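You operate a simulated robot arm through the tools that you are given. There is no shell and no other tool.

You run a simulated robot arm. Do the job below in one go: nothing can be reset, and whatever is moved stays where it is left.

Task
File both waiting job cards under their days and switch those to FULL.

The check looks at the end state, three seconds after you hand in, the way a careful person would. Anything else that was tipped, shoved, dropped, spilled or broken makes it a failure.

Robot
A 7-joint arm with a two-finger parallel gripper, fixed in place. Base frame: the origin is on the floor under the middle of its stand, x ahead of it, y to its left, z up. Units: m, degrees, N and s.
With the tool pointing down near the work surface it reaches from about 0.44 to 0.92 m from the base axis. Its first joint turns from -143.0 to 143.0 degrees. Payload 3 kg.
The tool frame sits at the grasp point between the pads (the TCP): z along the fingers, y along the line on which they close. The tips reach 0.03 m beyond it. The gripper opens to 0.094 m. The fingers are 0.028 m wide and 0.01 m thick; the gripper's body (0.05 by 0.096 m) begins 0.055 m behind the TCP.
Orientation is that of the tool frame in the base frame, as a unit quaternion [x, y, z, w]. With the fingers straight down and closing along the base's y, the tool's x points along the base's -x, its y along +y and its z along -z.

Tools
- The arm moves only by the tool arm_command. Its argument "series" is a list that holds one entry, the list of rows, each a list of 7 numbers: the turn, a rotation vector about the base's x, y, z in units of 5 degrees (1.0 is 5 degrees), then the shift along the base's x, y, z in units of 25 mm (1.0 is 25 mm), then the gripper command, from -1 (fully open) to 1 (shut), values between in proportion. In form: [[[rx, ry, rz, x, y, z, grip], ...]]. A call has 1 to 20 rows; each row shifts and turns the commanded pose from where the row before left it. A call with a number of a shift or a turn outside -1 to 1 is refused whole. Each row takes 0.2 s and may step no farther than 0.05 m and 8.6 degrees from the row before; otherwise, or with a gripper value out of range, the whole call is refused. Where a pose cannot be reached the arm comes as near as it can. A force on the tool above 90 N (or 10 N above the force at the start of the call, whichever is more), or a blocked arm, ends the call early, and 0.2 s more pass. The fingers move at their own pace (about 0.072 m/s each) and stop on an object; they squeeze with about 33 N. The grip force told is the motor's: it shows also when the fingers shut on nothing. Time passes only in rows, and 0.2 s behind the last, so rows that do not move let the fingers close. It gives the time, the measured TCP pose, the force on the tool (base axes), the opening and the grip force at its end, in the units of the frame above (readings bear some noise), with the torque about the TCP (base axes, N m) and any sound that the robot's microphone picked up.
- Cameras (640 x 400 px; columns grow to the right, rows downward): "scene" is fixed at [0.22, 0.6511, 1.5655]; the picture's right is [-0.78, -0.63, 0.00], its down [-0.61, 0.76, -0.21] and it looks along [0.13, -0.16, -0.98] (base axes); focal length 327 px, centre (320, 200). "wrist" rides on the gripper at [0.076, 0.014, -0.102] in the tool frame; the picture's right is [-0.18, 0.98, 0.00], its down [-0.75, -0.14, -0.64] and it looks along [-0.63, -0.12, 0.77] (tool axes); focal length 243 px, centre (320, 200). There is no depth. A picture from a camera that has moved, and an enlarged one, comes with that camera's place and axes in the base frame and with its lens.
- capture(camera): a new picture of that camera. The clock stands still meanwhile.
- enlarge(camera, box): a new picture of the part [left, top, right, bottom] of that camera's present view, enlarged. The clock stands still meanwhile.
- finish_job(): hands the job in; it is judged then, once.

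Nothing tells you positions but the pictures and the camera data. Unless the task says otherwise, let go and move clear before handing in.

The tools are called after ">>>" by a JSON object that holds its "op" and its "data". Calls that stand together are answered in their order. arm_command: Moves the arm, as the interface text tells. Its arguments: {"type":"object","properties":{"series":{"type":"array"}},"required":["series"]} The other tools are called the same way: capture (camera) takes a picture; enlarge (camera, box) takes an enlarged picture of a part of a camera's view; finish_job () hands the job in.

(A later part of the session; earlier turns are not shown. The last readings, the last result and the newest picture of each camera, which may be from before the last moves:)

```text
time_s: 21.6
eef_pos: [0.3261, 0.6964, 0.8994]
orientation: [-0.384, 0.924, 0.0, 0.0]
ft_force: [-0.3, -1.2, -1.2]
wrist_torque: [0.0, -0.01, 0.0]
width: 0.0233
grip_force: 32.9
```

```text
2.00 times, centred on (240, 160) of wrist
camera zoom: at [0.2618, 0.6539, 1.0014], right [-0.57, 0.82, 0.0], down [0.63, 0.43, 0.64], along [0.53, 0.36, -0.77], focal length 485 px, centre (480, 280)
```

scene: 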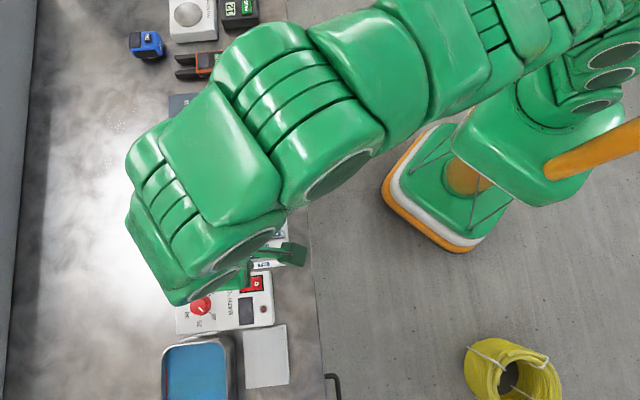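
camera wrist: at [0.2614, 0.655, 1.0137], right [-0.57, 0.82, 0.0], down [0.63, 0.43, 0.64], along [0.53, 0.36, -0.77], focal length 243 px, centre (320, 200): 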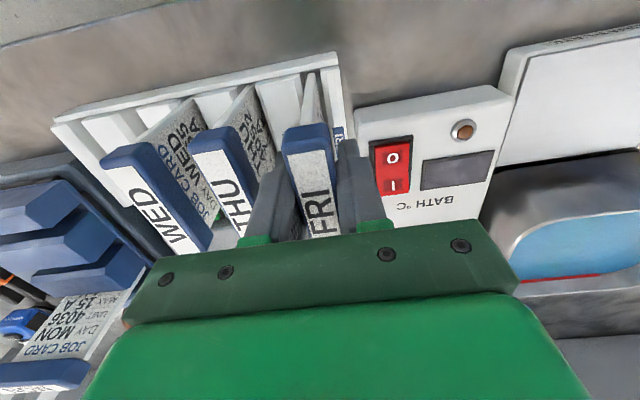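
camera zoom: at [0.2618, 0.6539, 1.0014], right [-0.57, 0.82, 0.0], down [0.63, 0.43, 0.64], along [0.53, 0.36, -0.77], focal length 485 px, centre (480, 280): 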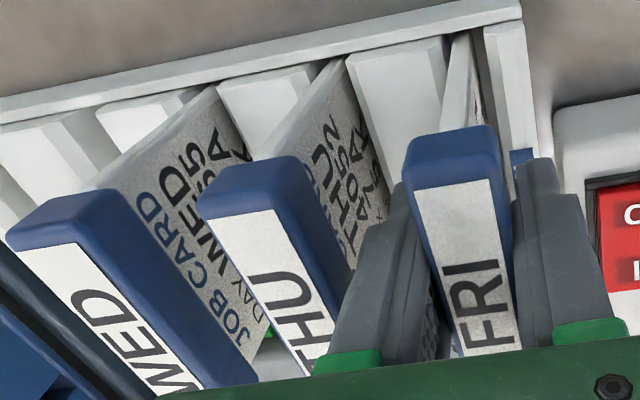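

FRI is still a few millimetres above THU by my projection. Continuing in 2 mm steps until it seats.

>>> {"op": "arm_command", "data": {"series": [[[0, 0, 0, 0, 0, -0.08, 1], [0, 0, 0, 0, 0, 0, 1]]]}}

>>> {"op": "arm_command", "data": {"series": [[[0, 0, 0, 0, 0, -0.08, 1], [0, 0, 0, 0, 0, 0, 1]]]}}

```text
time_s: 22.2
eef_pos: [0.3262, 0.6969, 0.8971]
orientation: [-0.385, 0.923, 0.0, 0.001]
ft_force: [-0.4, -0.5, 17.2]
wrist_torque: [-0.18, 0.11, -0.02]
width: 0.0235
grip_force: 33.3
```

```text
time_s: 22.8
eef_pos: [0.325, 0.6964, 0.895]
orientation: [-0.383, 0.924, -0.001, 0.001]
ft_force: [1.9, 1.1, 25.5]
wrist_torque: [0.07, -0.15, -0.02]
width: 0.0235
grip_force: 32.9
```

The card has seated: the force rose to about 25 N at TCP z ≈ 0.896. I'll ease off, open only partway so as not to touch THU, and rise straight up.

>>> {"op": "arm_command", "data": {"series": [[[0, 0, 0, 0, 0, 0.08, 1], [0, 0, 0, 0, 0, 0, 0.35], [0, 0, 0, 0, 0, 0, 0.32], [0, 0, 0, 0, 0, 0, 0.32]]]}}

>>> {"op": "enlarge", "data": {"camera": "wrist", "box": [80, 60, 400, 260]}}

```text
time_s: 23.8
eef_pos: [0.3242, 0.6968, 0.8972]
orientation: [-0.384, 0.923, -0.001, 0.0]
ft_force: [0.5, 0.5, -0.3]
wrist_torque: [0.03, 0.04, 0.02]
width: 0.0322
grip_force: 0.0
```

```text
2.00 times, centred on (240, 160) of wrist
camera zoom: at [0.2613, 0.6536, 0.9987], right [-0.57, 0.82, 0.0], down [0.63, 0.43, 0.64], along [0.53, 0.36, -0.77], focal length 485 px, centre (480, 280)
```

zoom: 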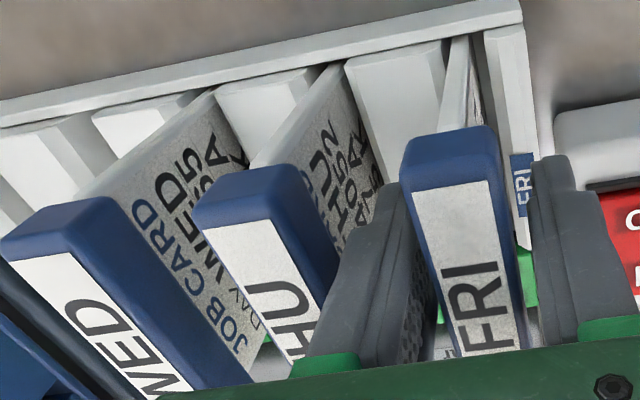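

The card stands by itself and both fingers are clear. Rising straight up.

>>> {"op": "arm_command", "data": {"series": [[[0, 0, 0, 0, 0, 0.4, 0.32], [0, 0, 0, 0, 0, 0.8, 0.32], [0, 0, 0, 0, 0, 0.9, 0.32], [0, 0, 0, 0, 0, 0.9, 0.32], [0, 0, 0, 0, 0, 0.9, 0.32], [0, 0, 0, 0, 0, 0.9, 0.32], [0, 0, 0, 0, 0, 0.9, 0.32], [0, 0, 0, 0, 0, 0.9, 0.32]]]}}

>>> {"op": "capture", "data": {"camera": "wrist"}}

>>> {"op": "enlarge", "data": {"camera": "wrist", "box": [160, 20, 400, 170]}}

```text
time_s: 25.6
eef_pos: [0.3252, 0.6958, 1.0622]
orientation: [-0.383, 0.924, -0.001, 0.001]
ft_force: [-1.0, -0.7, -0.3]
wrist_torque: [-0.01, -0.03, 0.0]
width: 0.032
grip_force: 0.0
```

```text
taken
camera wrist: at [0.2617, 0.6522, 1.1639], right [-0.57, 0.82, 0.0], down [0.63, 0.43, 0.64], along [0.53, 0.36, -0.77], focal length 243 px, centre (320, 200)
```

wrist: 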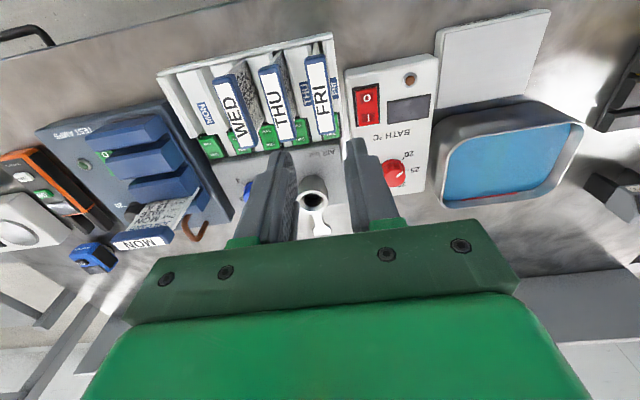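

```text
2.67 times, centred on (280, 95) of wrist
camera zoom: at [0.2617, 0.6522, 1.1639], right [-0.57, 0.82, 0.0], down [0.63, 0.43, 0.64], along [0.53, 0.36, -0.77], focal length 647 px, centre (427, 480)
```

zoom: 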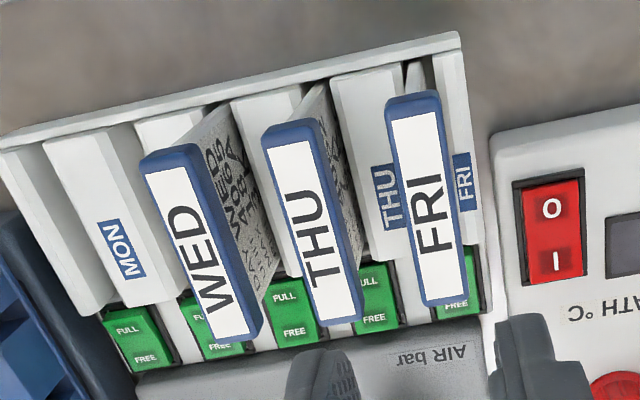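

FRI stands in line with WED and THU, in its own slot. Now I go back over the MON waiting card, turning the gripper +90°.

>>> {"op": "arm_command", "data": {"series": [[[0, 0, 1, 0.59, -0.217, -0.07, 0.3], [0, 0, 1, 0.59, -0.217, -0.07, 0.3], [0, 0, 1, 0.59, -0.217, -0.07, 0.3], [0, 0, 1, 0.59, -0.217, -0.07, 0.3], [0, 0, 1, 0.59, -0.217, -0.07, 0.3], [0, 0, 1, 0.59, -0.217, -0.07, 0.3], [0, 0, 1, 0.59, -0.217, -0.07, 0.3], [0, 0, 1, 0.59, -0.217, -0.07, 0.3], [0, 0, 1, 0.59, -0.217, -0.07, 0.3], [0, 0, 1, 0.59, -0.217, -0.07, 0.3], [0, 0, 1, 0.59, -0.217, -0.07, 0.3], [0, 0, 1, 0.59, -0.217, -0.07, 0.3], [0, 0, 1, 0.59, -0.217, -0.07, 0.3], [0, 0, 1, 0.59, -0.217, -0.07, 0.3], [0, 0, 1, 0.59, -0.217, -0.07, 0.3], [0, 0, 1, 0.59, -0.217, -0.07, 0.3], [0, 0, 1, 0.59, -0.217, -0.07, 0.3], [0, 0, 1, 0.59, -0.217, -0.07, 0.3], [0, 0, 0, 0, 0, 0, 0.3]]]}}

>>> {"op": "capture", "data": {"camera": "wrist"}}

>>> {"op": "enlarge", "data": {"camera": "wrist", "box": [240, 80, 432, 200]}}

>>> {"op": "enlarge", "data": {"camera": "scene", "box": [160, 80, 320, 180]}}

```text
time_s: 29.6
eef_pos: [0.5917, 0.6004, 1.0334]
orientation: [0.924, -0.382, 0.0, 0.0]
ft_force: [-0.7, -0.2, 0.5]
wrist_torque: [0.0, 0.01, 0.0]
width: 0.0328
grip_force: 0.0
```

```text
taken
camera wrist: at [0.6364, 0.5369, 1.135], right [-0.82, -0.57, 0.0], down [-0.43, 0.63, 0.64], along [-0.36, 0.53, -0.77], focal length 243 px, centre (320, 200)
```

wrist: 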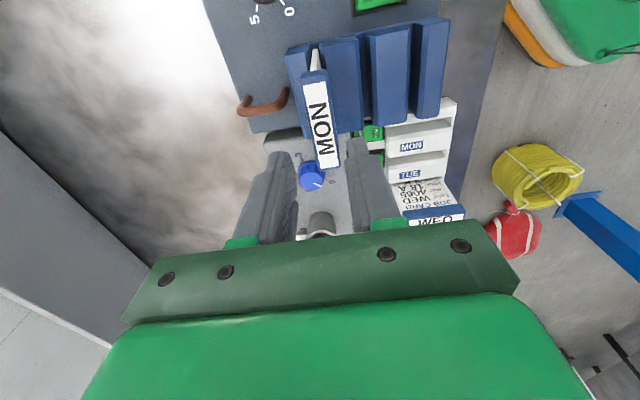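

```text
3.33 times, centred on (336, 140) of wrist
camera zoom: at [0.6364, 0.5369, 1.135], right [-0.82, -0.57, 0.0], down [-0.43, 0.63, 0.64], along [-0.36, 0.53, -0.77], focal length 809 px, centre (267, 400)
```

zoom: 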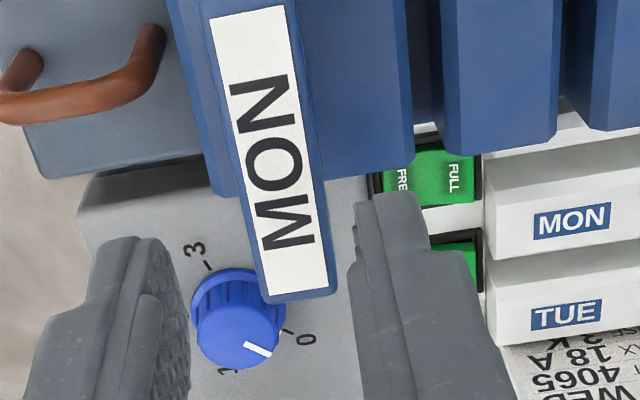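

```text
4.00 times, centred on (240, 130) of scene
camera zoom: at [0.22, 0.6511, 1.5655], right [-0.78, -0.63, 0.0], down [-0.61, 0.76, -0.21], along [0.13, -0.16, -0.98], focal length 1309 px, centre (640, 480)
```

zoom: 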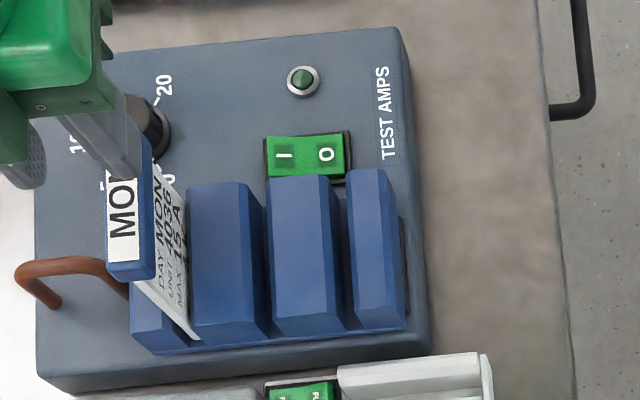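

The gripper is centred on the MON header to about 1 mm, and the handle and knob are below the fingertip level. Descending to straddle it, with a 1 mm correction.

>>> {"op": "arm_command", "data": {"series": [[[0, 0, 0, -0.01, -0.045, -0.7, 0.3], [0, 0, 0, 0, 0, -0.95, 0.3], [0, 0, 0, 0, 0, -0.95, 0.3], [0, 0, 0, 0, 0, -0.91, 0.3], [0, 0, 0, 0, 0, 0, 0.3]]]}}

>>> {"op": "capture", "data": {"camera": "wrist"}}

>>> {"op": "enlarge", "data": {"camera": "scene", "box": [160, 80, 272, 150]}}

```text
time_s: 30.8
eef_pos: [0.5907, 0.5988, 0.942]
orientation: [0.924, -0.382, -0.001, 0.001]
ft_force: [-0.3, 0.6, -0.6]
wrist_torque: [-0.04, 0.02, 0.0]
width: 0.0329
grip_force: 0.1
```

```text
taken
camera wrist: at [0.6351, 0.5357, 1.0432], right [-0.82, -0.57, 0.0], down [-0.43, 0.63, 0.64], along [-0.36, 0.53, -0.77], focal length 243 px, centre (320, 200)
```

wrist: 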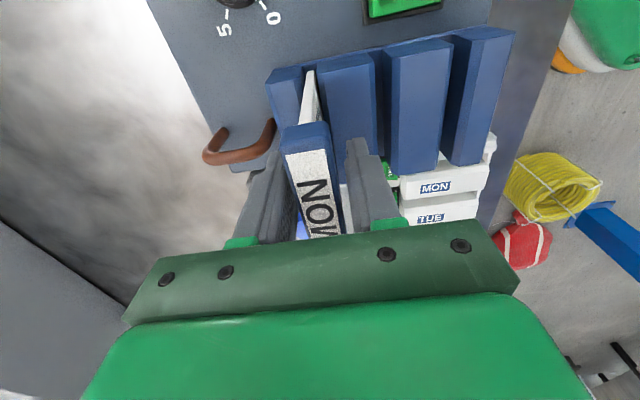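

```text
5.71 times, centred on (216, 115) of scene
camera zoom: at [0.22, 0.6511, 1.5655], right [-0.78, -0.63, 0.0], down [-0.61, 0.76, -0.21], along [0.13, -0.16, -0.98], focal length 1870 px, centre (914, 686)
```

zoom: 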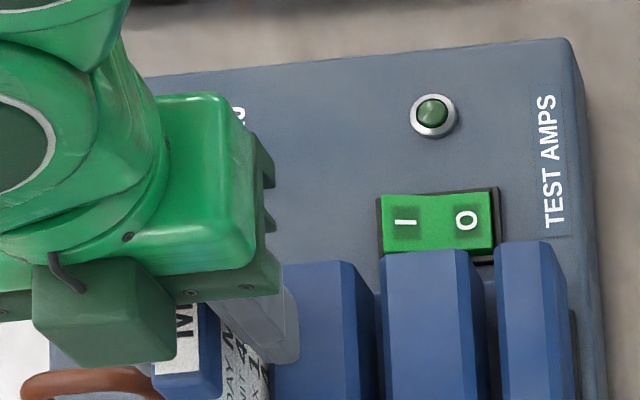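

The fingers straddle the MON header cleanly. I'll raise 3 mm to match the earlier grip height, close, and lift out.

>>> {"op": "arm_command", "data": {"series": [[[0, 0, 0, 0, 0, 0.14, 0.3], [0, 0, 0, 0, 0, 0, 1], [0, 0, 0, 0, 0, 0, 1], [0, 0, 0, 0, 0, 0, 1]]]}}

>>> {"op": "arm_command", "data": {"series": [[[0, 0, 0, 0, 0, 0.4, 1], [0, 0, 0, 0, 0, 0.8, 1], [0, 0, 0, 0, 0, 0.8, 1], [0, 0, 0, 0, 0, 0.8, 1], [0, 0, 0, 0, 0, 0.8, 1], [0, 0, 0, 0, 0, 0.5, 1], [0, 0, 0, 0, 0, 0, 1]]]}}

>>> {"op": "capture", "data": {"camera": "wrist"}}

>>> {"op": "capture", "data": {"camera": "scene"}}

```text
time_s: 31.8
eef_pos: [0.5913, 0.5984, 0.9447]
orientation: [0.924, -0.382, 0.001, 0.0]
ft_force: [-0.7, -0.2, -0.2]
wrist_torque: [0.0, 0.05, -0.01]
width: 0.0234
grip_force: 33.0
```

```text
time_s: 33.4
eef_pos: [0.5912, 0.5983, 1.0487]
orientation: [0.924, -0.382, 0.0, 0.0]
ft_force: [0.3, 0.1, -0.2]
wrist_torque: [-0.05, -0.01, -0.04]
width: 0.0234
grip_force: 33.0
```

```text
taken
camera wrist: at [0.6357, 0.5341, 1.1508], right [-0.82, -0.57, 0.0], down [-0.43, 0.63, 0.64], along [-0.36, 0.53, -0.77], focal length 243 px, centre (320, 200)
```

wrist: 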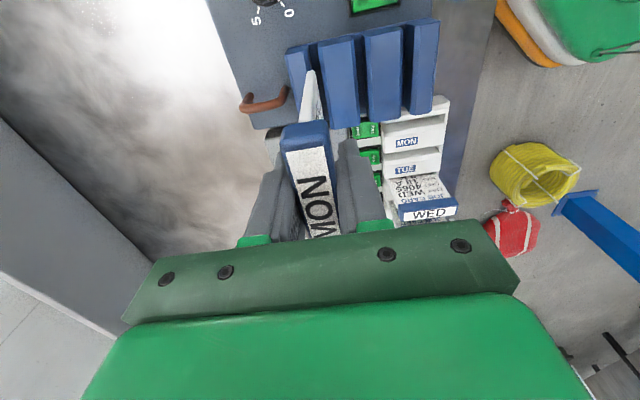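

```text
taken
```

scene: 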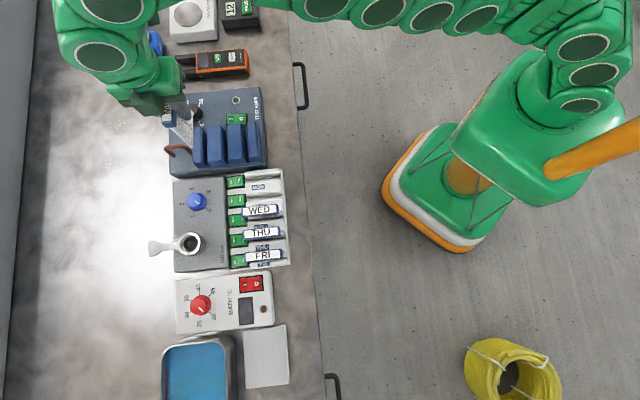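

MON is lifted clear. Now I swing it over the MON slot while turning −90°.

>>> {"op": "arm_command", "data": {"series": [[[0, 0, 0, -0.3, -0.3, 0.3, 1], [0, 0, -1, -0.288, -0.05, 0.03, 1], [0, 0, -1, -0.288, -0.05, 0.03, 1], [0, 0, -1, -0.288, -0.05, 0.03, 1], [0, 0, -1, -0.288, -0.05, 0.03, 1], [0, 0, -1, -0.288, -0.05, 0.03, 1], [0, 0, -1, -0.288, -0.05, 0.03, 1], [0, 0, -1, -0.288, -0.05, 0.03, 1], [0, 0, -1, -0.288, -0.05, 0.03, 1], [0, 0, -1, -0.288, -0.05, 0.03, 1], [0, 0, -1, -0.288, -0.05, 0.03, 1], [0, 0, -1, -0.288, -0.05, 0.03, 1], [0, 0, -1, -0.288, -0.05, 0.03, 1], [0, 0, -1, -0.288, -0.05, 0.03, 1], [0, 0, -1, -0.288, -0.05, 0.03, 1], [0, 0, -1, -0.288, -0.05, 0.03, 1], [0, 0, -1, -0.288, -0.05, 0.03, 1], [0, 0, -1, -0.288, -0.05, 0.03, 1], [0, 0, -1, -0.288, -0.05, 0.03, 1], [0, 0, 0, 0, 0, 0, 1]]]}}

>>> {"op": "capture", "data": {"camera": "wrist"}}

>>> {"op": "enlarge", "data": {"camera": "wrist", "box": [240, 20, 400, 120]}}

>>> {"op": "enlarge", "data": {"camera": "wrist", "box": [280, 40, 440, 140]}}

```text
time_s: 37.6
eef_pos: [0.4543, 0.5702, 1.0707]
orientation: [-0.383, 0.924, 0.0, 0.0]
ft_force: [0.1, -0.5, 0.8]
wrist_torque: [0.02, 0.01, -0.02]
width: 0.0235
grip_force: 33.1
```

```text
taken
camera wrist: at [0.3906, 0.5269, 1.1716], right [-0.57, 0.82, 0.0], down [0.63, 0.43, 0.64], along [0.53, 0.36, -0.77], focal length 243 px, centre (320, 200)
```

wrist: 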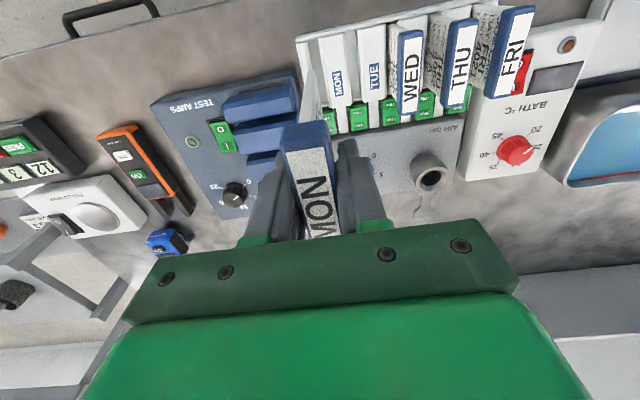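

```text
4.00 times, centred on (320, 70) of wrist
camera zoom: at [0.3906, 0.5269, 1.1716], right [-0.57, 0.82, 0.0], down [0.63, 0.43, 0.64], along [0.53, 0.36, -0.77], focal length 970 px, centre (320, 720)
```

zoom: 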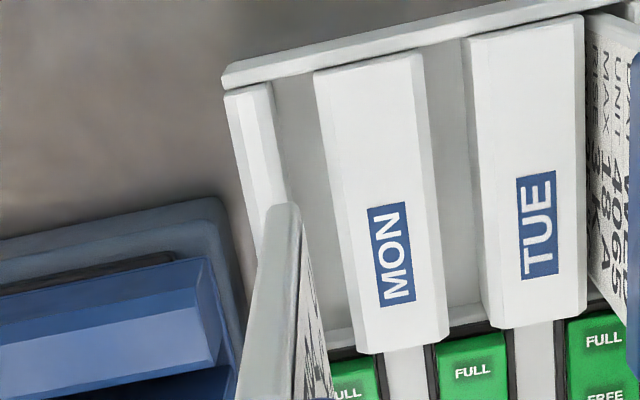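

```text
4.00 times, centred on (360, 90) of wrist
camera zoom: at [0.3906, 0.5269, 1.1716], right [-0.57, 0.82, 0.0], down [0.63, 0.43, 0.64], along [0.53, 0.36, -0.77], focal length 970 px, centre (160, 640)
```

zoom: 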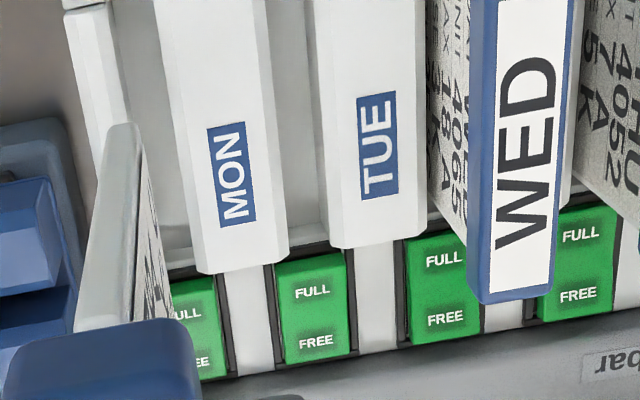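

The MON slot centre lines up with the card to about 1 mm. The blue holder's end is only a few millimetres from where the outer finger will be, so I'll release with a very small opening. Coming down to just above the slot first.

>>> {"op": "arm_command", "data": {"series": [[[0, 0, 0, -0.028, -0.056, -0.6, 1], [0, 0, 0, 0, 0, -0.9, 1], [0, 0, 0, 0, 0, -0.9, 1], [0, 0, 0, 0, 0, -0.9, 1], [0, 0, 0, 0, 0, -0.9, 1], [0, 0, 0, 0, 0, -0.6, 1], [0, 0, 0, 0, 0, 0, 1]]]}}

>>> {"op": "capture", "data": {"camera": "wrist"}}

>>> {"op": "enlarge", "data": {"camera": "wrist", "box": [240, 20, 400, 120]}}

>>> {"op": "enlarge", "data": {"camera": "scene", "box": [200, 120, 312, 190]}}

```text
time_s: 39.2
eef_pos: [0.453, 0.5667, 0.9496]
orientation: [-0.383, 0.924, 0.001, 0.0]
ft_force: [0.1, 0.3, -0.4]
wrist_torque: [-0.04, -0.06, 0.02]
width: 0.0235
grip_force: 33.2
```

```text
taken
camera wrist: at [0.3896, 0.5248, 1.0512], right [-0.57, 0.82, 0.0], down [0.63, 0.43, 0.64], along [0.53, 0.36, -0.77], focal length 243 px, centre (320, 200)
```

wrist: 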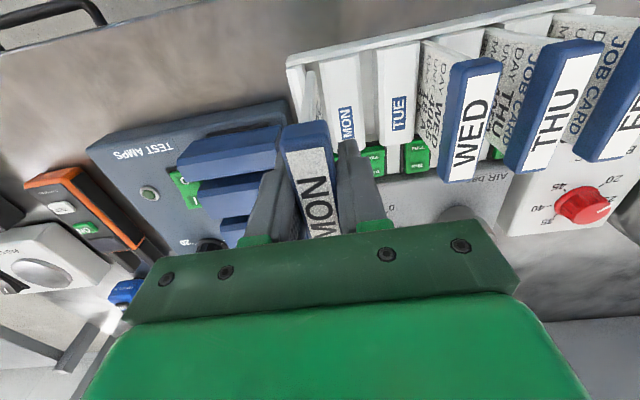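

```text
4.00 times, centred on (320, 70) of wrist
camera zoom: at [0.3896, 0.5248, 1.0512], right [-0.57, 0.82, 0.0], down [0.63, 0.43, 0.64], along [0.53, 0.36, -0.77], focal length 970 px, centre (320, 720)
```

zoom: 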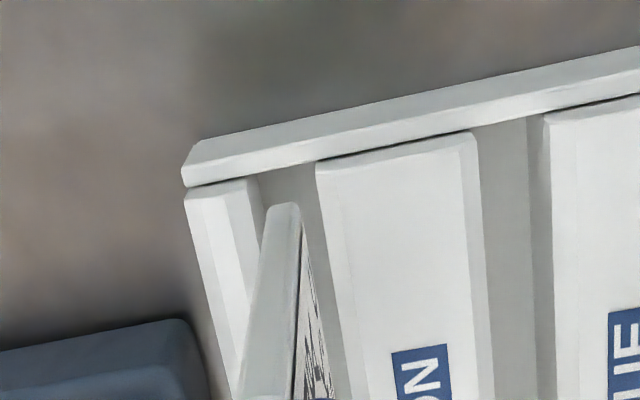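

```text
5.71 times, centred on (256, 155) of scene
camera zoom: at [0.22, 0.6511, 1.5655], right [-0.78, -0.63, 0.0], down [-0.61, 0.76, -0.21], along [0.13, -0.16, -0.98], focal length 1870 px, centre (686, 457)
```

zoom: 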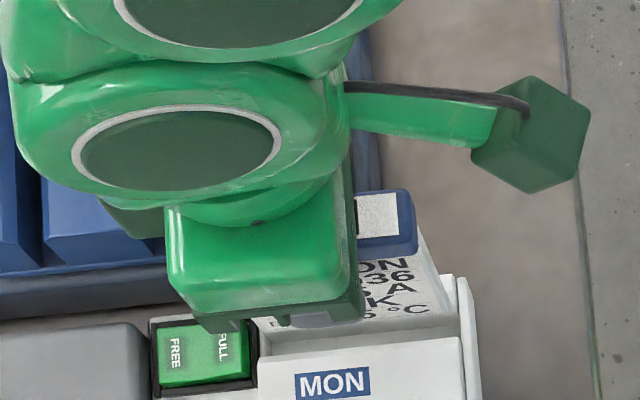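

The card's lower edge is centred over the MON slot. Lowering it in, stopping a few millimetres above full depth.

>>> {"op": "arm_command", "data": {"series": [[[0, 0, 0, 0, 0, -0.4, 1], [0, 0, 0, 0, 0, -0.5, 1], [0, 0, 0, 0, 0, -0.5, 1], [0, 0, 0, 0, 0, -0.44, 1], [0, 0, 0, 0, 0, 0, 1]]]}}

>>> {"op": "capture", "data": {"camera": "wrist"}}

>>> {"op": "enlarge", "data": {"camera": "wrist", "box": [160, 20, 400, 170]}}

```text
time_s: 40.4
eef_pos: [0.4524, 0.568, 0.905]
orientation: [-0.383, 0.924, 0.0, 0.0]
ft_force: [-0.4, 0.6, 0.3]
wrist_torque: [-0.02, -0.01, 0.04]
width: 0.0234
grip_force: 33.0
```

```text
taken
camera wrist: at [0.3892, 0.525, 1.0061], right [-0.57, 0.82, 0.0], down [0.63, 0.43, 0.64], along [0.53, 0.36, -0.77], focal length 243 px, centre (320, 200)
```

wrist: 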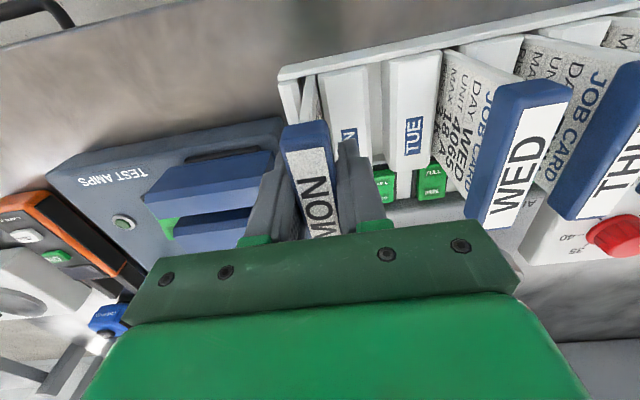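

```text
2.67 times, centred on (280, 95) of wrist
camera zoom: at [0.3892, 0.525, 1.0061], right [-0.57, 0.82, 0.0], down [0.63, 0.43, 0.64], along [0.53, 0.36, -0.77], focal length 647 px, centre (427, 480)
```

zoom: 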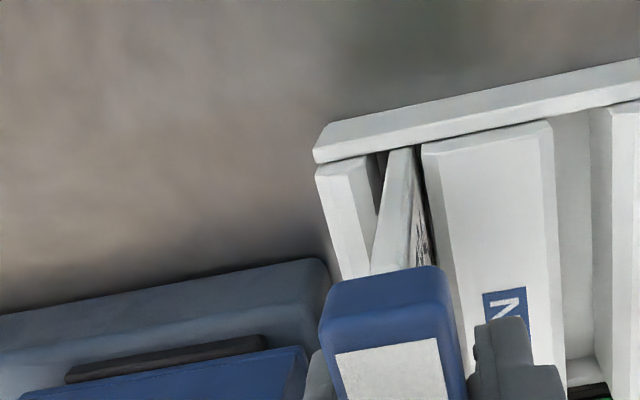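

The card is in the slot without side force. Final small steps down until it seats.

>>> {"op": "arm_command", "data": {"series": [[[0, 0, 0, 0, 0, -0.12, 1], [0, 0, 0, 0, 0, -0.08, 1], [0, 0, 0, 0, 0, 0, 1]]]}}

>>> {"op": "arm_command", "data": {"series": [[[0, 0, 0, 0, 0, -0.08, 1], [0, 0, 0, 0, 0, 0, 1]]]}}

>>> {"op": "arm_command", "data": {"series": [[[0, 0, 0, 0, 0, -0.06, 1], [0, 0, 0, 0, 0, 0, 1]]]}}

```text
time_s: 41.2
eef_pos: [0.4537, 0.5677, 0.8989]
orientation: [-0.384, 0.923, 0.0, 0.0]
ft_force: [0.8, 0.0, -0.1]
wrist_torque: [0.02, 0.01, -0.02]
width: 0.0234
grip_force: 33.0
```

```text
time_s: 41.8
eef_pos: [0.4529, 0.5678, 0.8976]
orientation: [-0.383, 0.924, 0.001, 0.0]
ft_force: [0.1, 0.7, 4.2]
wrist_torque: [-0.05, -0.04, 0.03]
width: 0.0236
grip_force: 33.0
```

```text
time_s: 42.4
eef_pos: [0.4529, 0.5688, 0.8971]
orientation: [-0.383, 0.924, 0.0, 0.001]
ft_force: [-0.4, -2.9, 25.6]
wrist_torque: [0.03, -0.26, -0.02]
width: 0.0237
grip_force: 32.8
```

MON has seated (25 N). Easing off and opening just a little, then checking.

>>> {"op": "arm_command", "data": {"series": [[[0, 0, 0, 0, 0, 0.06, 1], [0, 0, 0, 0, 0, 0, 0.4], [0, 0, 0, 0, 0, 0, 0.38], [0, 0, 0, 0, 0, 0, 0.38]]]}}

>>> {"op": "capture", "data": {"camera": "wrist"}}

```text
time_s: 43.4
eef_pos: [0.4532, 0.5687, 0.8984]
orientation: [-0.383, 0.924, 0.0, 0.001]
ft_force: [0.9, -0.3, 0.2]
wrist_torque: [-0.05, -0.01, -0.01]
width: 0.0293
grip_force: 0.1
```

```text
taken
camera wrist: at [0.3894, 0.525, 0.9991], right [-0.57, 0.82, 0.0], down [0.63, 0.43, 0.64], along [0.53, 0.36, -0.77], focal length 243 px, centre (320, 200)
```

wrist: 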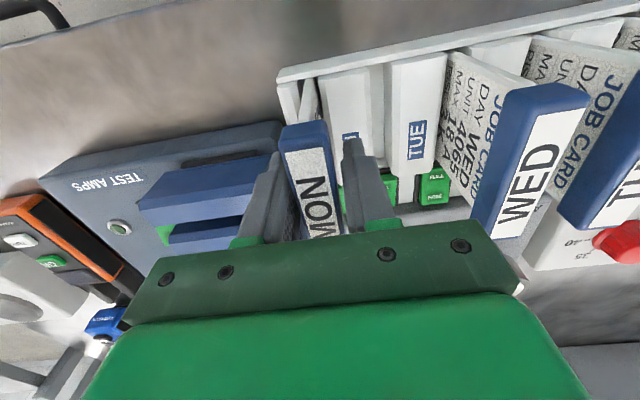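

The fingers are free on both sides. Rising straight up and looking at the result and the switches.

>>> {"op": "arm_command", "data": {"series": [[[0, 0, 0, 0, 0, 0.4, 0.38], [0, 0, 0, 0, 0, 0.8, 0.38], [0, 0, 0, 0, 0, 0.9, 0.38], [0, 0, 0, 0, 0, 0.9, 0.38], [0, 0, 0, 0, 0, 0.9, 0.38], [0, 0, 0, 0, 0, 0.9, 0.38], [0, 0, 0, 0, 0, 0.9, 0.38], [0, 0, 0, 0, 0, 0, 0.38]]]}}

>>> {"op": "capture", "data": {"camera": "wrist"}}

>>> {"op": "enlarge", "data": {"camera": "wrist", "box": [240, 20, 480, 170]}}

```text
time_s: 45.2
eef_pos: [0.4556, 0.5676, 1.0396]
orientation: [-0.384, 0.924, 0.0, 0.0]
ft_force: [0.0, -0.6, -0.6]
wrist_torque: [0.01, 0.02, -0.01]
width: 0.0292
grip_force: 0.1
```

```text
taken
camera wrist: at [0.3915, 0.5235, 1.1417], right [-0.57, 0.82, 0.0], down [0.63, 0.43, 0.64], along [0.53, 0.36, -0.77], focal length 243 px, centre (320, 200)
```

wrist: 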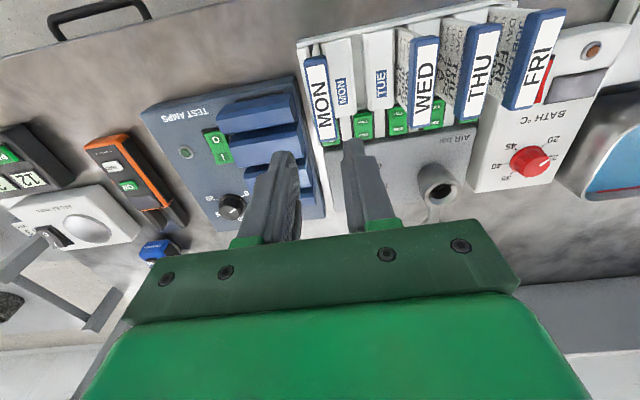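

```text
2.67 times, centred on (360, 95) of wrist
camera zoom: at [0.3915, 0.5235, 1.1417], right [-0.57, 0.82, 0.0], down [0.63, 0.43, 0.64], along [0.53, 0.36, -0.77], focal length 647 px, centre (213, 480)
```

zoom: 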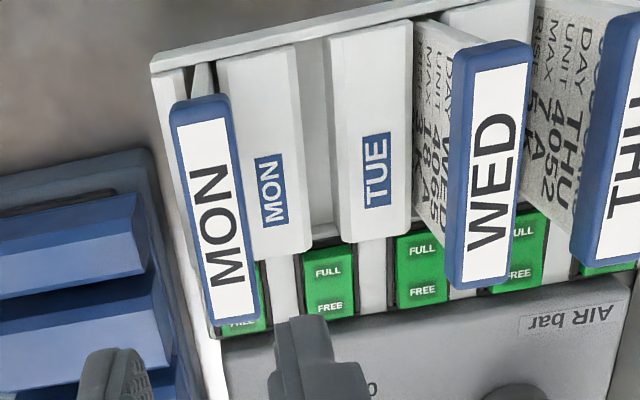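

MON, WED, THU and FRI now all stand in their slots. For the rockers I'll shut the fingers and turn the gripper so the camera hangs on the far side, then look closely at the MON rocker from above.

>>> {"op": "arm_command", "data": {"series": [[[0, 0, 1, 0.084, 0.095, -0.06, 0.4], [0, 0, 1, 0.084, 0.095, -0.06, 1], [0, 0, 1, 0.084, 0.095, -0.06, 1], [0, 0, 1, 0.084, 0.095, -0.06, 1], [0, 0, 1, 0.084, 0.095, -0.06, 1], [0, 0, 1, 0.084, 0.095, -0.06, 1], [0, 0, 1, 0.084, 0.095, -0.06, 1], [0, 0, 1, 0.084, 0.095, -0.06, 1], [0, 0, 1, 0.084, 0.095, -0.06, 1], [0, 0, 1, 0.084, 0.095, -0.06, 1], [0, 0, 1, 0.084, 0.095, -0.06, 1], [0, 0, 1, 0.084, 0.095, -0.06, 1], [0, 0, 1, 0.084, 0.095, -0.06, 1], [0, 0, 1, 0.084, 0.095, -0.06, 1], [0, 0, 1, 0.084, 0.095, -0.06, 1], [0, 0, 1, 0.084, 0.095, -0.06, 1], [0, 0, 1, 0.084, 0.095, -0.06, 1], [0, 0, 1, 0.084, 0.095, -0.06, 1], [0, 0, 0, 0, 0, 0, 1]]]}}

>>> {"op": "capture", "data": {"camera": "wrist"}}

>>> {"op": "enlarge", "data": {"camera": "wrist", "box": [260, 20, 420, 120]}}

>>> {"op": "enlarge", "data": {"camera": "scene", "box": [200, 160, 320, 275]}}

```text
time_s: 49.2
eef_pos: [0.492, 0.6107, 1.0125]
orientation: [0.924, -0.382, 0.0, -0.001]
ft_force: [0.3, -0.8, -0.4]
wrist_torque: [0.02, -0.04, 0.05]
width: 0.0
grip_force: 33.2
```

```text
taken
camera wrist: at [0.5355, 0.5478, 1.1142], right [-0.82, -0.57, 0.0], down [-0.43, 0.63, 0.64], along [-0.36, 0.53, -0.77], focal length 243 px, centre (320, 200)
```

wrist: 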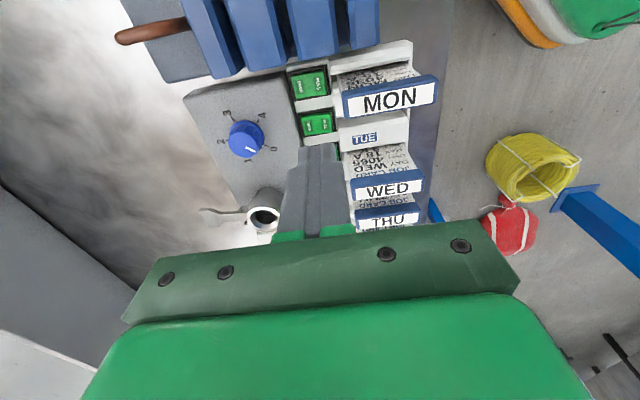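

```text
4.00 times, centred on (340, 70) of wrist
camera zoom: at [0.5355, 0.5478, 1.1142], right [-0.82, -0.57, 0.0], down [-0.43, 0.63, 0.64], along [-0.36, 0.53, -0.77], focal length 970 px, centre (240, 720)
```

zoom: 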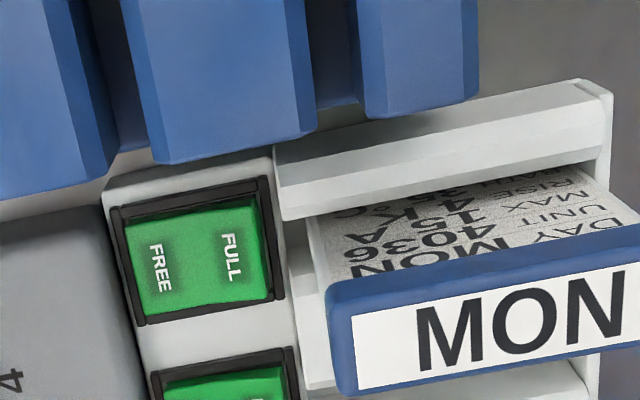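

```text
3.48 times, centred on (260, 218) of scene
camera zoom: at [0.22, 0.6511, 1.5655], right [-0.78, -0.63, 0.0], down [-0.61, 0.76, -0.21], along [0.13, -0.16, -0.98], focal length 1138 px, centre (529, 139)
```

zoom: 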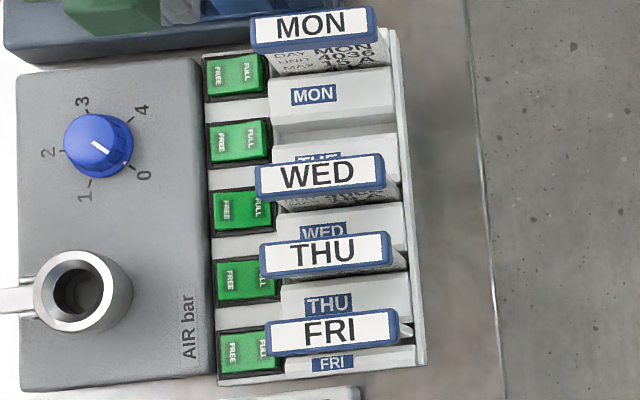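

The rack, headers and rockers are clearly located: the MON bezel centre is at about (0.503, 0.616, 0.818). The FULL half is on the card side and is still raised. Because the gripper body would come close to the header if held vertical, I'll lean the hand 30° sideways (toward the empty TUE place) so only a fingertip corner presses the FULL half. I tilt while still high.

>>> {"op": "arm_command", "data": {"series": [[[-0.7071, -0.7071, 0, -0.023, 0.053, -0.4, 1], [-0.7071, -0.7071, 0, -0.023, 0.053, -0.4, 1], [-0.7071, -0.7071, 0, -0.023, 0.053, -0.4, 1], [-0.7071, -0.7071, 0, -0.023, 0.053, -0.4, 1], [-0.7071, -0.7071, 0, -0.023, 0.053, -0.4, 1], [-0.7071, -0.7071, 0, -0.023, 0.053, -0.4, 1], [0, 0, 0, 0, 0, 0, 1]]]}}

>>> {"op": "capture", "data": {"camera": "wrist"}}

>>> {"op": "capture", "data": {"camera": "scene"}}

```text
time_s: 50.8
eef_pos: [0.4885, 0.6186, 0.9533]
orientation: [0.892, -0.369, 0.241, 0.1]
ft_force: [0.6, -0.6, -0.8]
wrist_torque: [0.01, 0.01, 0.0]
width: 0.0
grip_force: 32.8
```

```text
taken
camera wrist: at [0.4894, 0.599, 1.0795], right [-0.81, -0.58, -0.09], down [-0.59, 0.79, 0.18], along [-0.03, 0.2, -0.98], focal length 243 px, centre (320, 200)
```

wrist: 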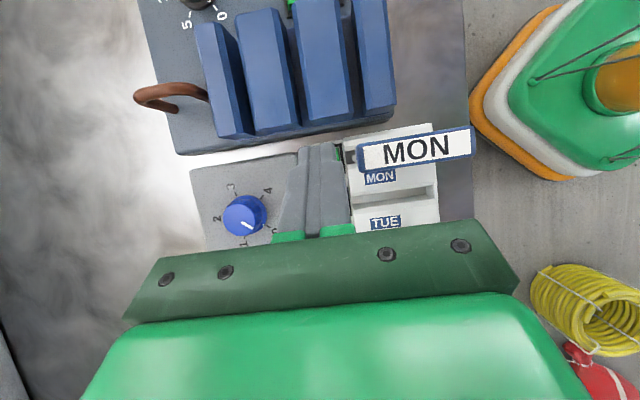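

```text
taken
```

scene: 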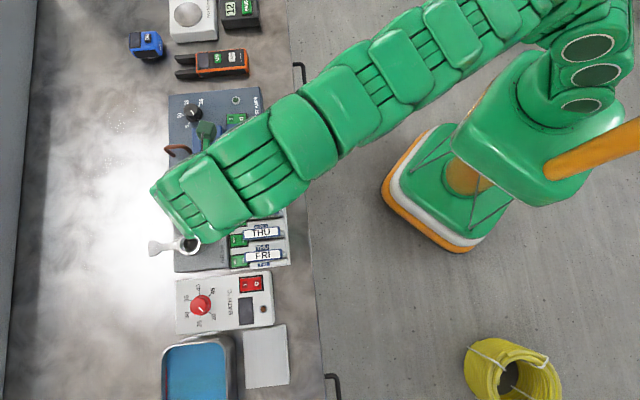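

The hand is leaned as intended. Zooming to check the fingertip's position over the MON rocker and its clearance to the header.

>>> {"op": "enlarge", "data": {"camera": "wrist", "box": [270, 110, 398, 190]}}

>>> {"op": "enlarge", "data": {"camera": "wrist", "box": [200, 100, 480, 275]}}

```text
5.00 times, centred on (334, 150) of wrist
camera zoom: at [0.4894, 0.599, 1.0795], right [-0.81, -0.58, -0.09], down [-0.59, 0.79, 0.18], along [-0.03, 0.2, -0.98], focal length 1213 px, centre (250, 450)
```

zoom: 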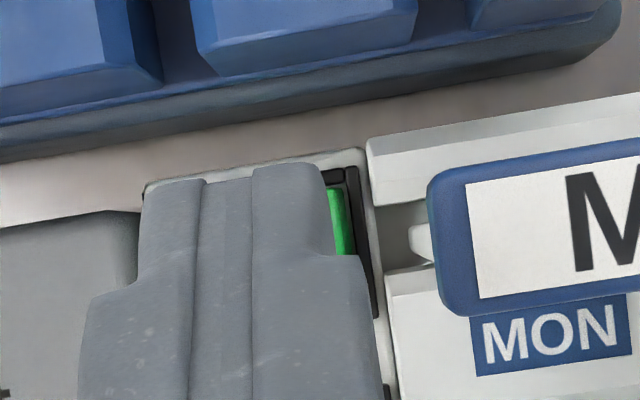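

```text
2.29 times, centred on (340, 188) of wrist
camera zoom: at [0.4894, 0.599, 1.0795], right [-0.81, -0.58, -0.09], down [-0.59, 0.79, 0.18], along [-0.03, 0.2, -0.98], focal length 555 px, centre (274, 229)
```

zoom: 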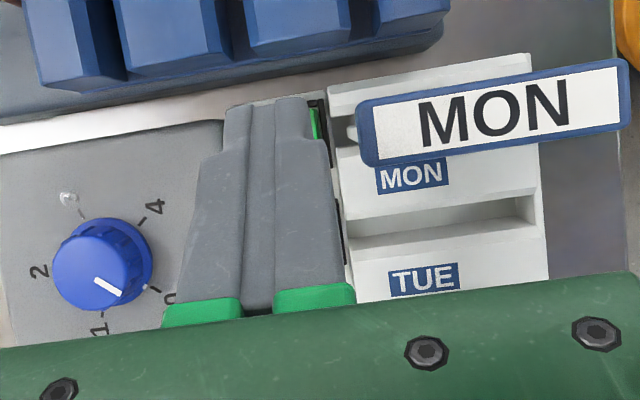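

The tip is over the FULL half, and the header edge is about 10 mm away from the finger. I'll shift 1.5 mm toward the card end, lower to just above the rocker, and look again.

>>> {"op": "arm_command", "data": {"series": [[[0, 0, 0, -0.042, -0.042, -0.7, 1], [0, 0, 0, 0, 0, -0.8, 1], [0, 0, 0, 0, 0, -0.8, 1], [0, 0, 0, 0, 0, -0.8, 1], [0, 0, 0, 0, 0, 0, 1]]]}}

>>> {"op": "capture", "data": {"camera": "wrist"}}

>>> {"op": "enlarge", "data": {"camera": "wrist", "box": [240, 90, 440, 215]}}

>>> {"op": "enlarge", "data": {"camera": "scene", "box": [200, 150, 320, 275]}}

```text
time_s: 52.0
eef_pos: [0.4852, 0.6177, 0.8778]
orientation: [0.893, -0.369, 0.24, 0.099]
ft_force: [0.2, 0.1, -0.1]
wrist_torque: [0.02, 0.01, -0.02]
width: 0.0001
grip_force: 32.7
```

```text
taken
camera wrist: at [0.4863, 0.5983, 1.0024], right [-0.81, -0.58, -0.09], down [-0.59, 0.79, 0.18], along [-0.03, 0.2, -0.98], focal length 243 px, centre (320, 200)
```

wrist: 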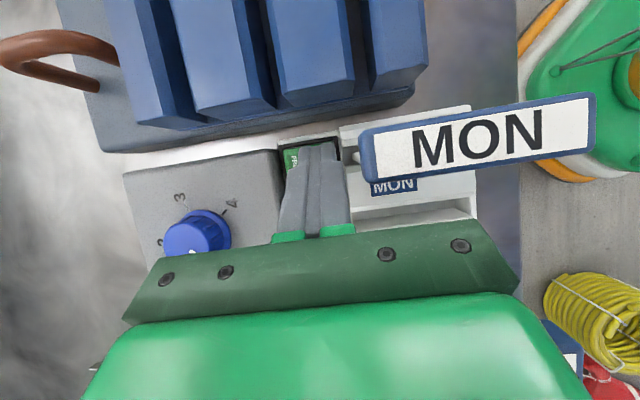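

```text
3.20 times, centred on (340, 152) of wrist
camera zoom: at [0.4863, 0.5983, 1.0024], right [-0.81, -0.58, -0.09], down [-0.59, 0.79, 0.18], along [-0.03, 0.2, -0.98], focal length 776 px, centre (256, 352)
```

zoom: 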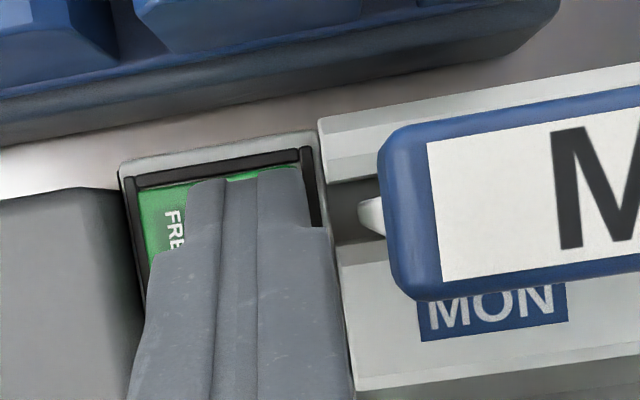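

```text
3.20 times, centred on (260, 212) of scene
camera zoom: at [0.22, 0.6511, 1.5655], right [-0.78, -0.63, 0.0], down [-0.61, 0.76, -0.21], along [0.13, -0.16, -0.98], focal length 1047 px, centre (512, 160)
```

zoom: 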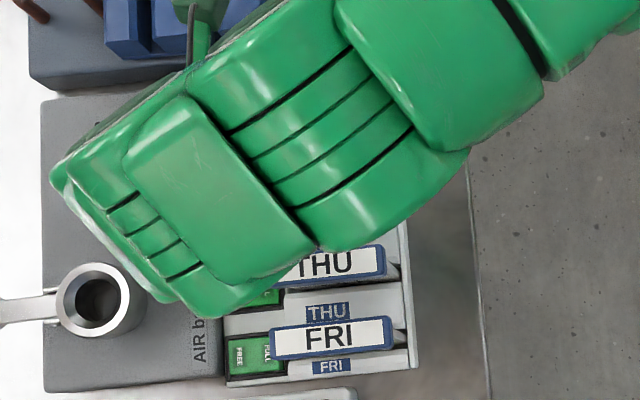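

The fingertip sits over just the FULL half. I'll shift 1 mm back to avoid the bezel bar and come down in steps, watching the force.

>>> {"op": "arm_command", "data": {"series": [[[0, 0, 0, 0.04, 0.04, -0.24, 1], [0, 0, 0, 0, 0, -0.24, 1], [0, 0, 0, 0, 0, 0, 1]]]}}

>>> {"op": "arm_command", "data": {"series": [[[0, 0, 0, 0, 0, -0.1, 1], [0, 0, 0, 0, 0, 0, 1]]]}}

>>> {"op": "arm_command", "data": {"series": [[[0, 0, 0, 0, 0, -0.1, 1], [0, 0, 0, 0, 0, 0, 1]]]}}

```text
time_s: 52.8
eef_pos: [0.4872, 0.6194, 0.8642]
orientation: [0.892, -0.369, 0.241, 0.099]
ft_force: [-0.1, 0.3, 2.0]
wrist_torque: [-0.01, -0.02, 0.0]
width: 0.0
grip_force: 32.8
```

```text
time_s: 53.4
eef_pos: [0.4857, 0.6188, 0.863]
orientation: [0.892, -0.37, 0.241, 0.099]
ft_force: [-11.7, -12.2, 43.0]
wrist_torque: [-0.3, 0.09, -0.02]
width: 0.0
grip_force: 32.8
heard: click
```

```text
time_s: 54.0
eef_pos: [0.4867, 0.62, 0.8633]
orientation: [0.892, -0.369, 0.243, 0.097]
ft_force: [-8.5, -5.9, 17.0]
wrist_torque: [-0.16, 0.15, -0.04]
width: 0.0
grip_force: 33.2
stopped in row 2: the force on the tool passed its limit at 93 N (the readings are from after the stop); the commanded pose is now the measured one
```

A click was heard on the first press; the following step pressed against the end stop. I'm backing straight up and inspecting the rocker.

>>> {"op": "arm_command", "data": {"series": [[[0, 0, 0, 0, 0, 0.3, 1], [0, 0, 0, 0, 0, 0.8, 1], [0, 0, 0, 0, 0, 0.9, 1], [0, 0, 0, 0, 0, 0.9, 1], [0, 0, 0, 0, 0, 0.9, 1], [0, 0, 0, 0, 0, 0, 1]]]}}

>>> {"op": "capture", "data": {"camera": "wrist"}}

>>> {"op": "enlarge", "data": {"camera": "wrist", "box": [240, 90, 440, 215]}}

```text
time_s: 55.4
eef_pos: [0.4874, 0.6184, 0.9578]
orientation: [0.892, -0.369, 0.241, 0.097]
ft_force: [-0.6, -0.2, 0.0]
wrist_torque: [-0.02, -0.05, 0.03]
width: 0.0
grip_force: 33.1
```

```text
taken
camera wrist: at [0.4872, 0.5987, 1.0836], right [-0.81, -0.58, -0.1], down [-0.59, 0.79, 0.18], along [-0.03, 0.2, -0.98], focal length 243 px, centre (320, 200)
```

wrist: 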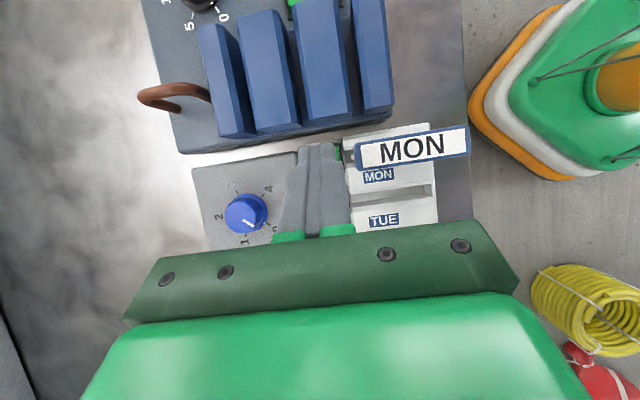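

```text
3.20 times, centred on (340, 152) of wrist
camera zoom: at [0.4872, 0.5987, 1.0836], right [-0.81, -0.58, -0.1], down [-0.59, 0.79, 0.18], along [-0.03, 0.2, -0.98], focal length 776 px, centre (256, 352)
```

zoom: 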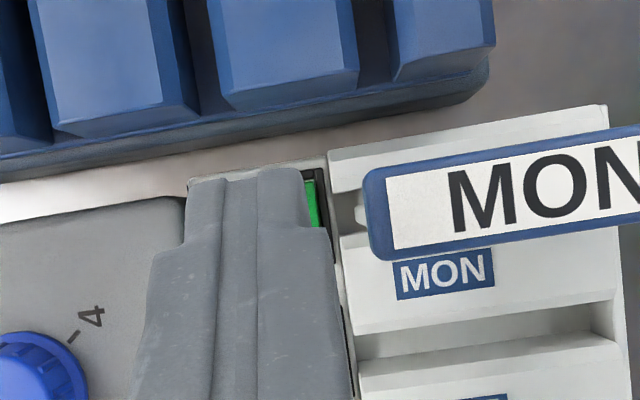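

The press clicked; I'll verify the MON rocker's state once the hand is out of the way. Rising and moving along the rack to above the FRI rocker with the same lean.

>>> {"op": "arm_command", "data": {"series": [[[0, 0, 0, 0, 0, 0.8, 1], [0, 0, 0, 0, 0, 0.8, 1], [0, 0, 0, -0.65, 0.655, 0, 1], [0, 0, 0, -0.65, 0.655, 0, 1], [0, 0, 0, -0.65, 0.655, 0, 1], [0, 0, 0, -0.65, 0.655, 0, 1], [0, 0, 0, -0.65, 0.655, 0, 1], [0, 0, 0, -0.65, 0.655, 0, 1], [0, 0, 0, -0.65, 0.655, 0, 1], [0, 0, 0, -0.65, 0.655, 0, 1], [0, 0, 0, 0, 0, 0, 1]]]}}

>>> {"op": "capture", "data": {"camera": "wrist"}}

>>> {"op": "capture", "data": {"camera": "scene"}}

>>> {"op": "enlarge", "data": {"camera": "wrist", "box": [240, 90, 440, 215]}}

>>> {"op": "enlarge", "data": {"camera": "wrist", "box": [240, 0, 400, 100]}}

```text
time_s: 57.8
eef_pos: [0.3595, 0.723, 0.9818]
orientation: [0.893, -0.369, 0.24, 0.097]
ft_force: [-0.6, -0.4, 0.6]
wrist_torque: [-0.03, -0.04, -0.03]
width: 0.0002
grip_force: 32.3
out of reach, approached as far as the arm can: row 8, 9, 10
```

```text
taken
camera wrist: at [0.3599, 0.7032, 1.1071], right [-0.81, -0.58, -0.1], down [-0.59, 0.79, 0.18], along [-0.03, 0.2, -0.98], focal length 243 px, centre (320, 200)
```

wrist: 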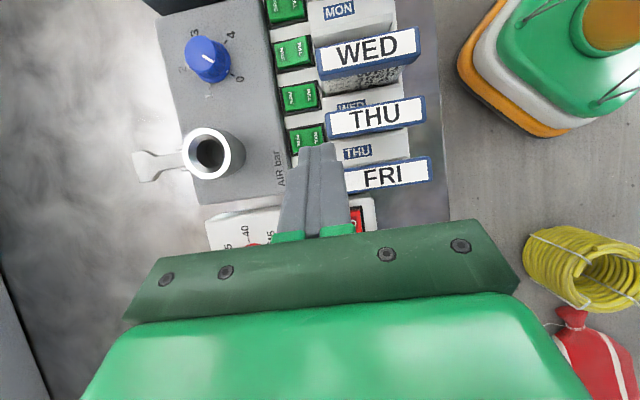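

```text
taken
```

scene: 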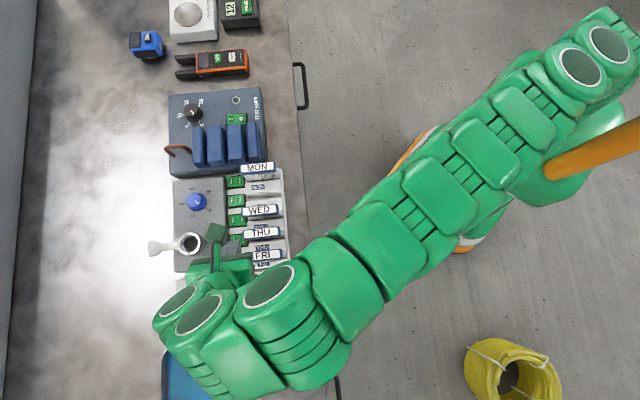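

```text
3.20 times, centred on (340, 152) of wrist
camera zoom: at [0.3599, 0.7032, 1.1071], right [-0.81, -0.58, -0.1], down [-0.59, 0.79, 0.18], along [-0.03, 0.2, -0.98], focal length 776 px, centre (256, 352)
```

zoom: 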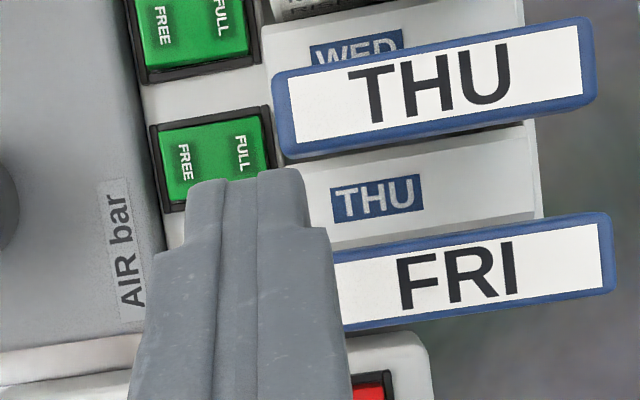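

```text
4.00 times, centred on (320, 50) of wrist
camera zoom: at [0.3599, 0.7032, 1.1071], right [-0.81, -0.58, -0.1], down [-0.59, 0.79, 0.18], along [-0.03, 0.2, -0.98], focal length 970 px, centre (320, 800)
```

zoom: 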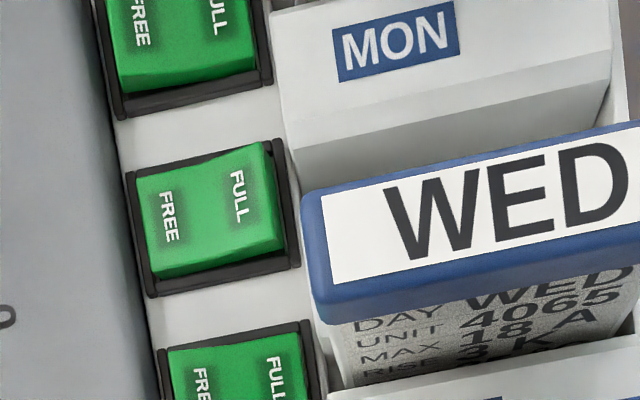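

The arm could not quite reach the FRI press pose at this height and lean. First I check the MON rocker state from here.

>>> {"op": "enlarge", "data": {"camera": "wrist", "box": [250, 0, 330, 50]}}

>>> {"op": "enlarge", "data": {"camera": "scene", "box": [216, 165, 280, 205]}}

>>> {"op": "enlarge", "data": {"camera": "wrist", "box": [250, 70, 330, 120]}}

```text
8.00 times, centred on (290, 25) of wrist
camera zoom: at [0.3599, 0.7032, 1.1071], right [-0.81, -0.58, -0.1], down [-0.59, 0.79, 0.18], along [-0.03, 0.2, -0.98], focal length 1941 px, centre (560, 1600)
```

zoom: 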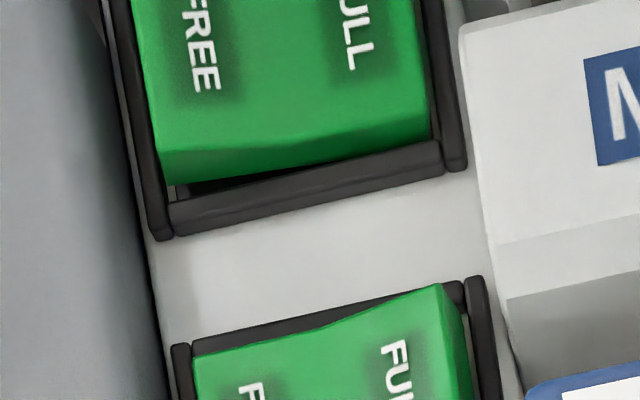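

```text
10.00 times, centred on (248, 185) of scene
camera zoom: at [0.22, 0.6511, 1.5655], right [-0.78, -0.63, 0.0], down [-0.61, 0.76, -0.21], along [0.13, -0.16, -0.98], focal length 3272 px, centre (1040, 350)
```

zoom: 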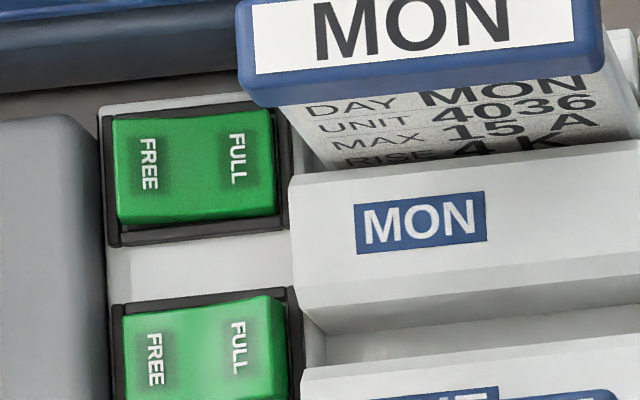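

```text
8.00 times, centred on (290, 95) of wrist
camera zoom: at [0.3599, 0.7032, 1.1071], right [-0.81, -0.58, -0.1], down [-0.59, 0.79, 0.18], along [-0.03, 0.2, -0.98], focal length 1941 px, centre (560, 1040)
```

zoom: 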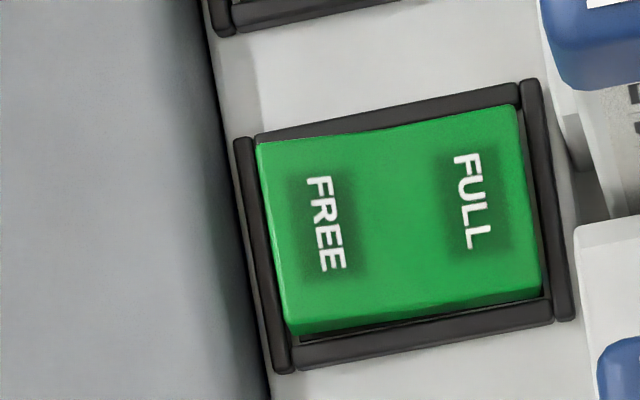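

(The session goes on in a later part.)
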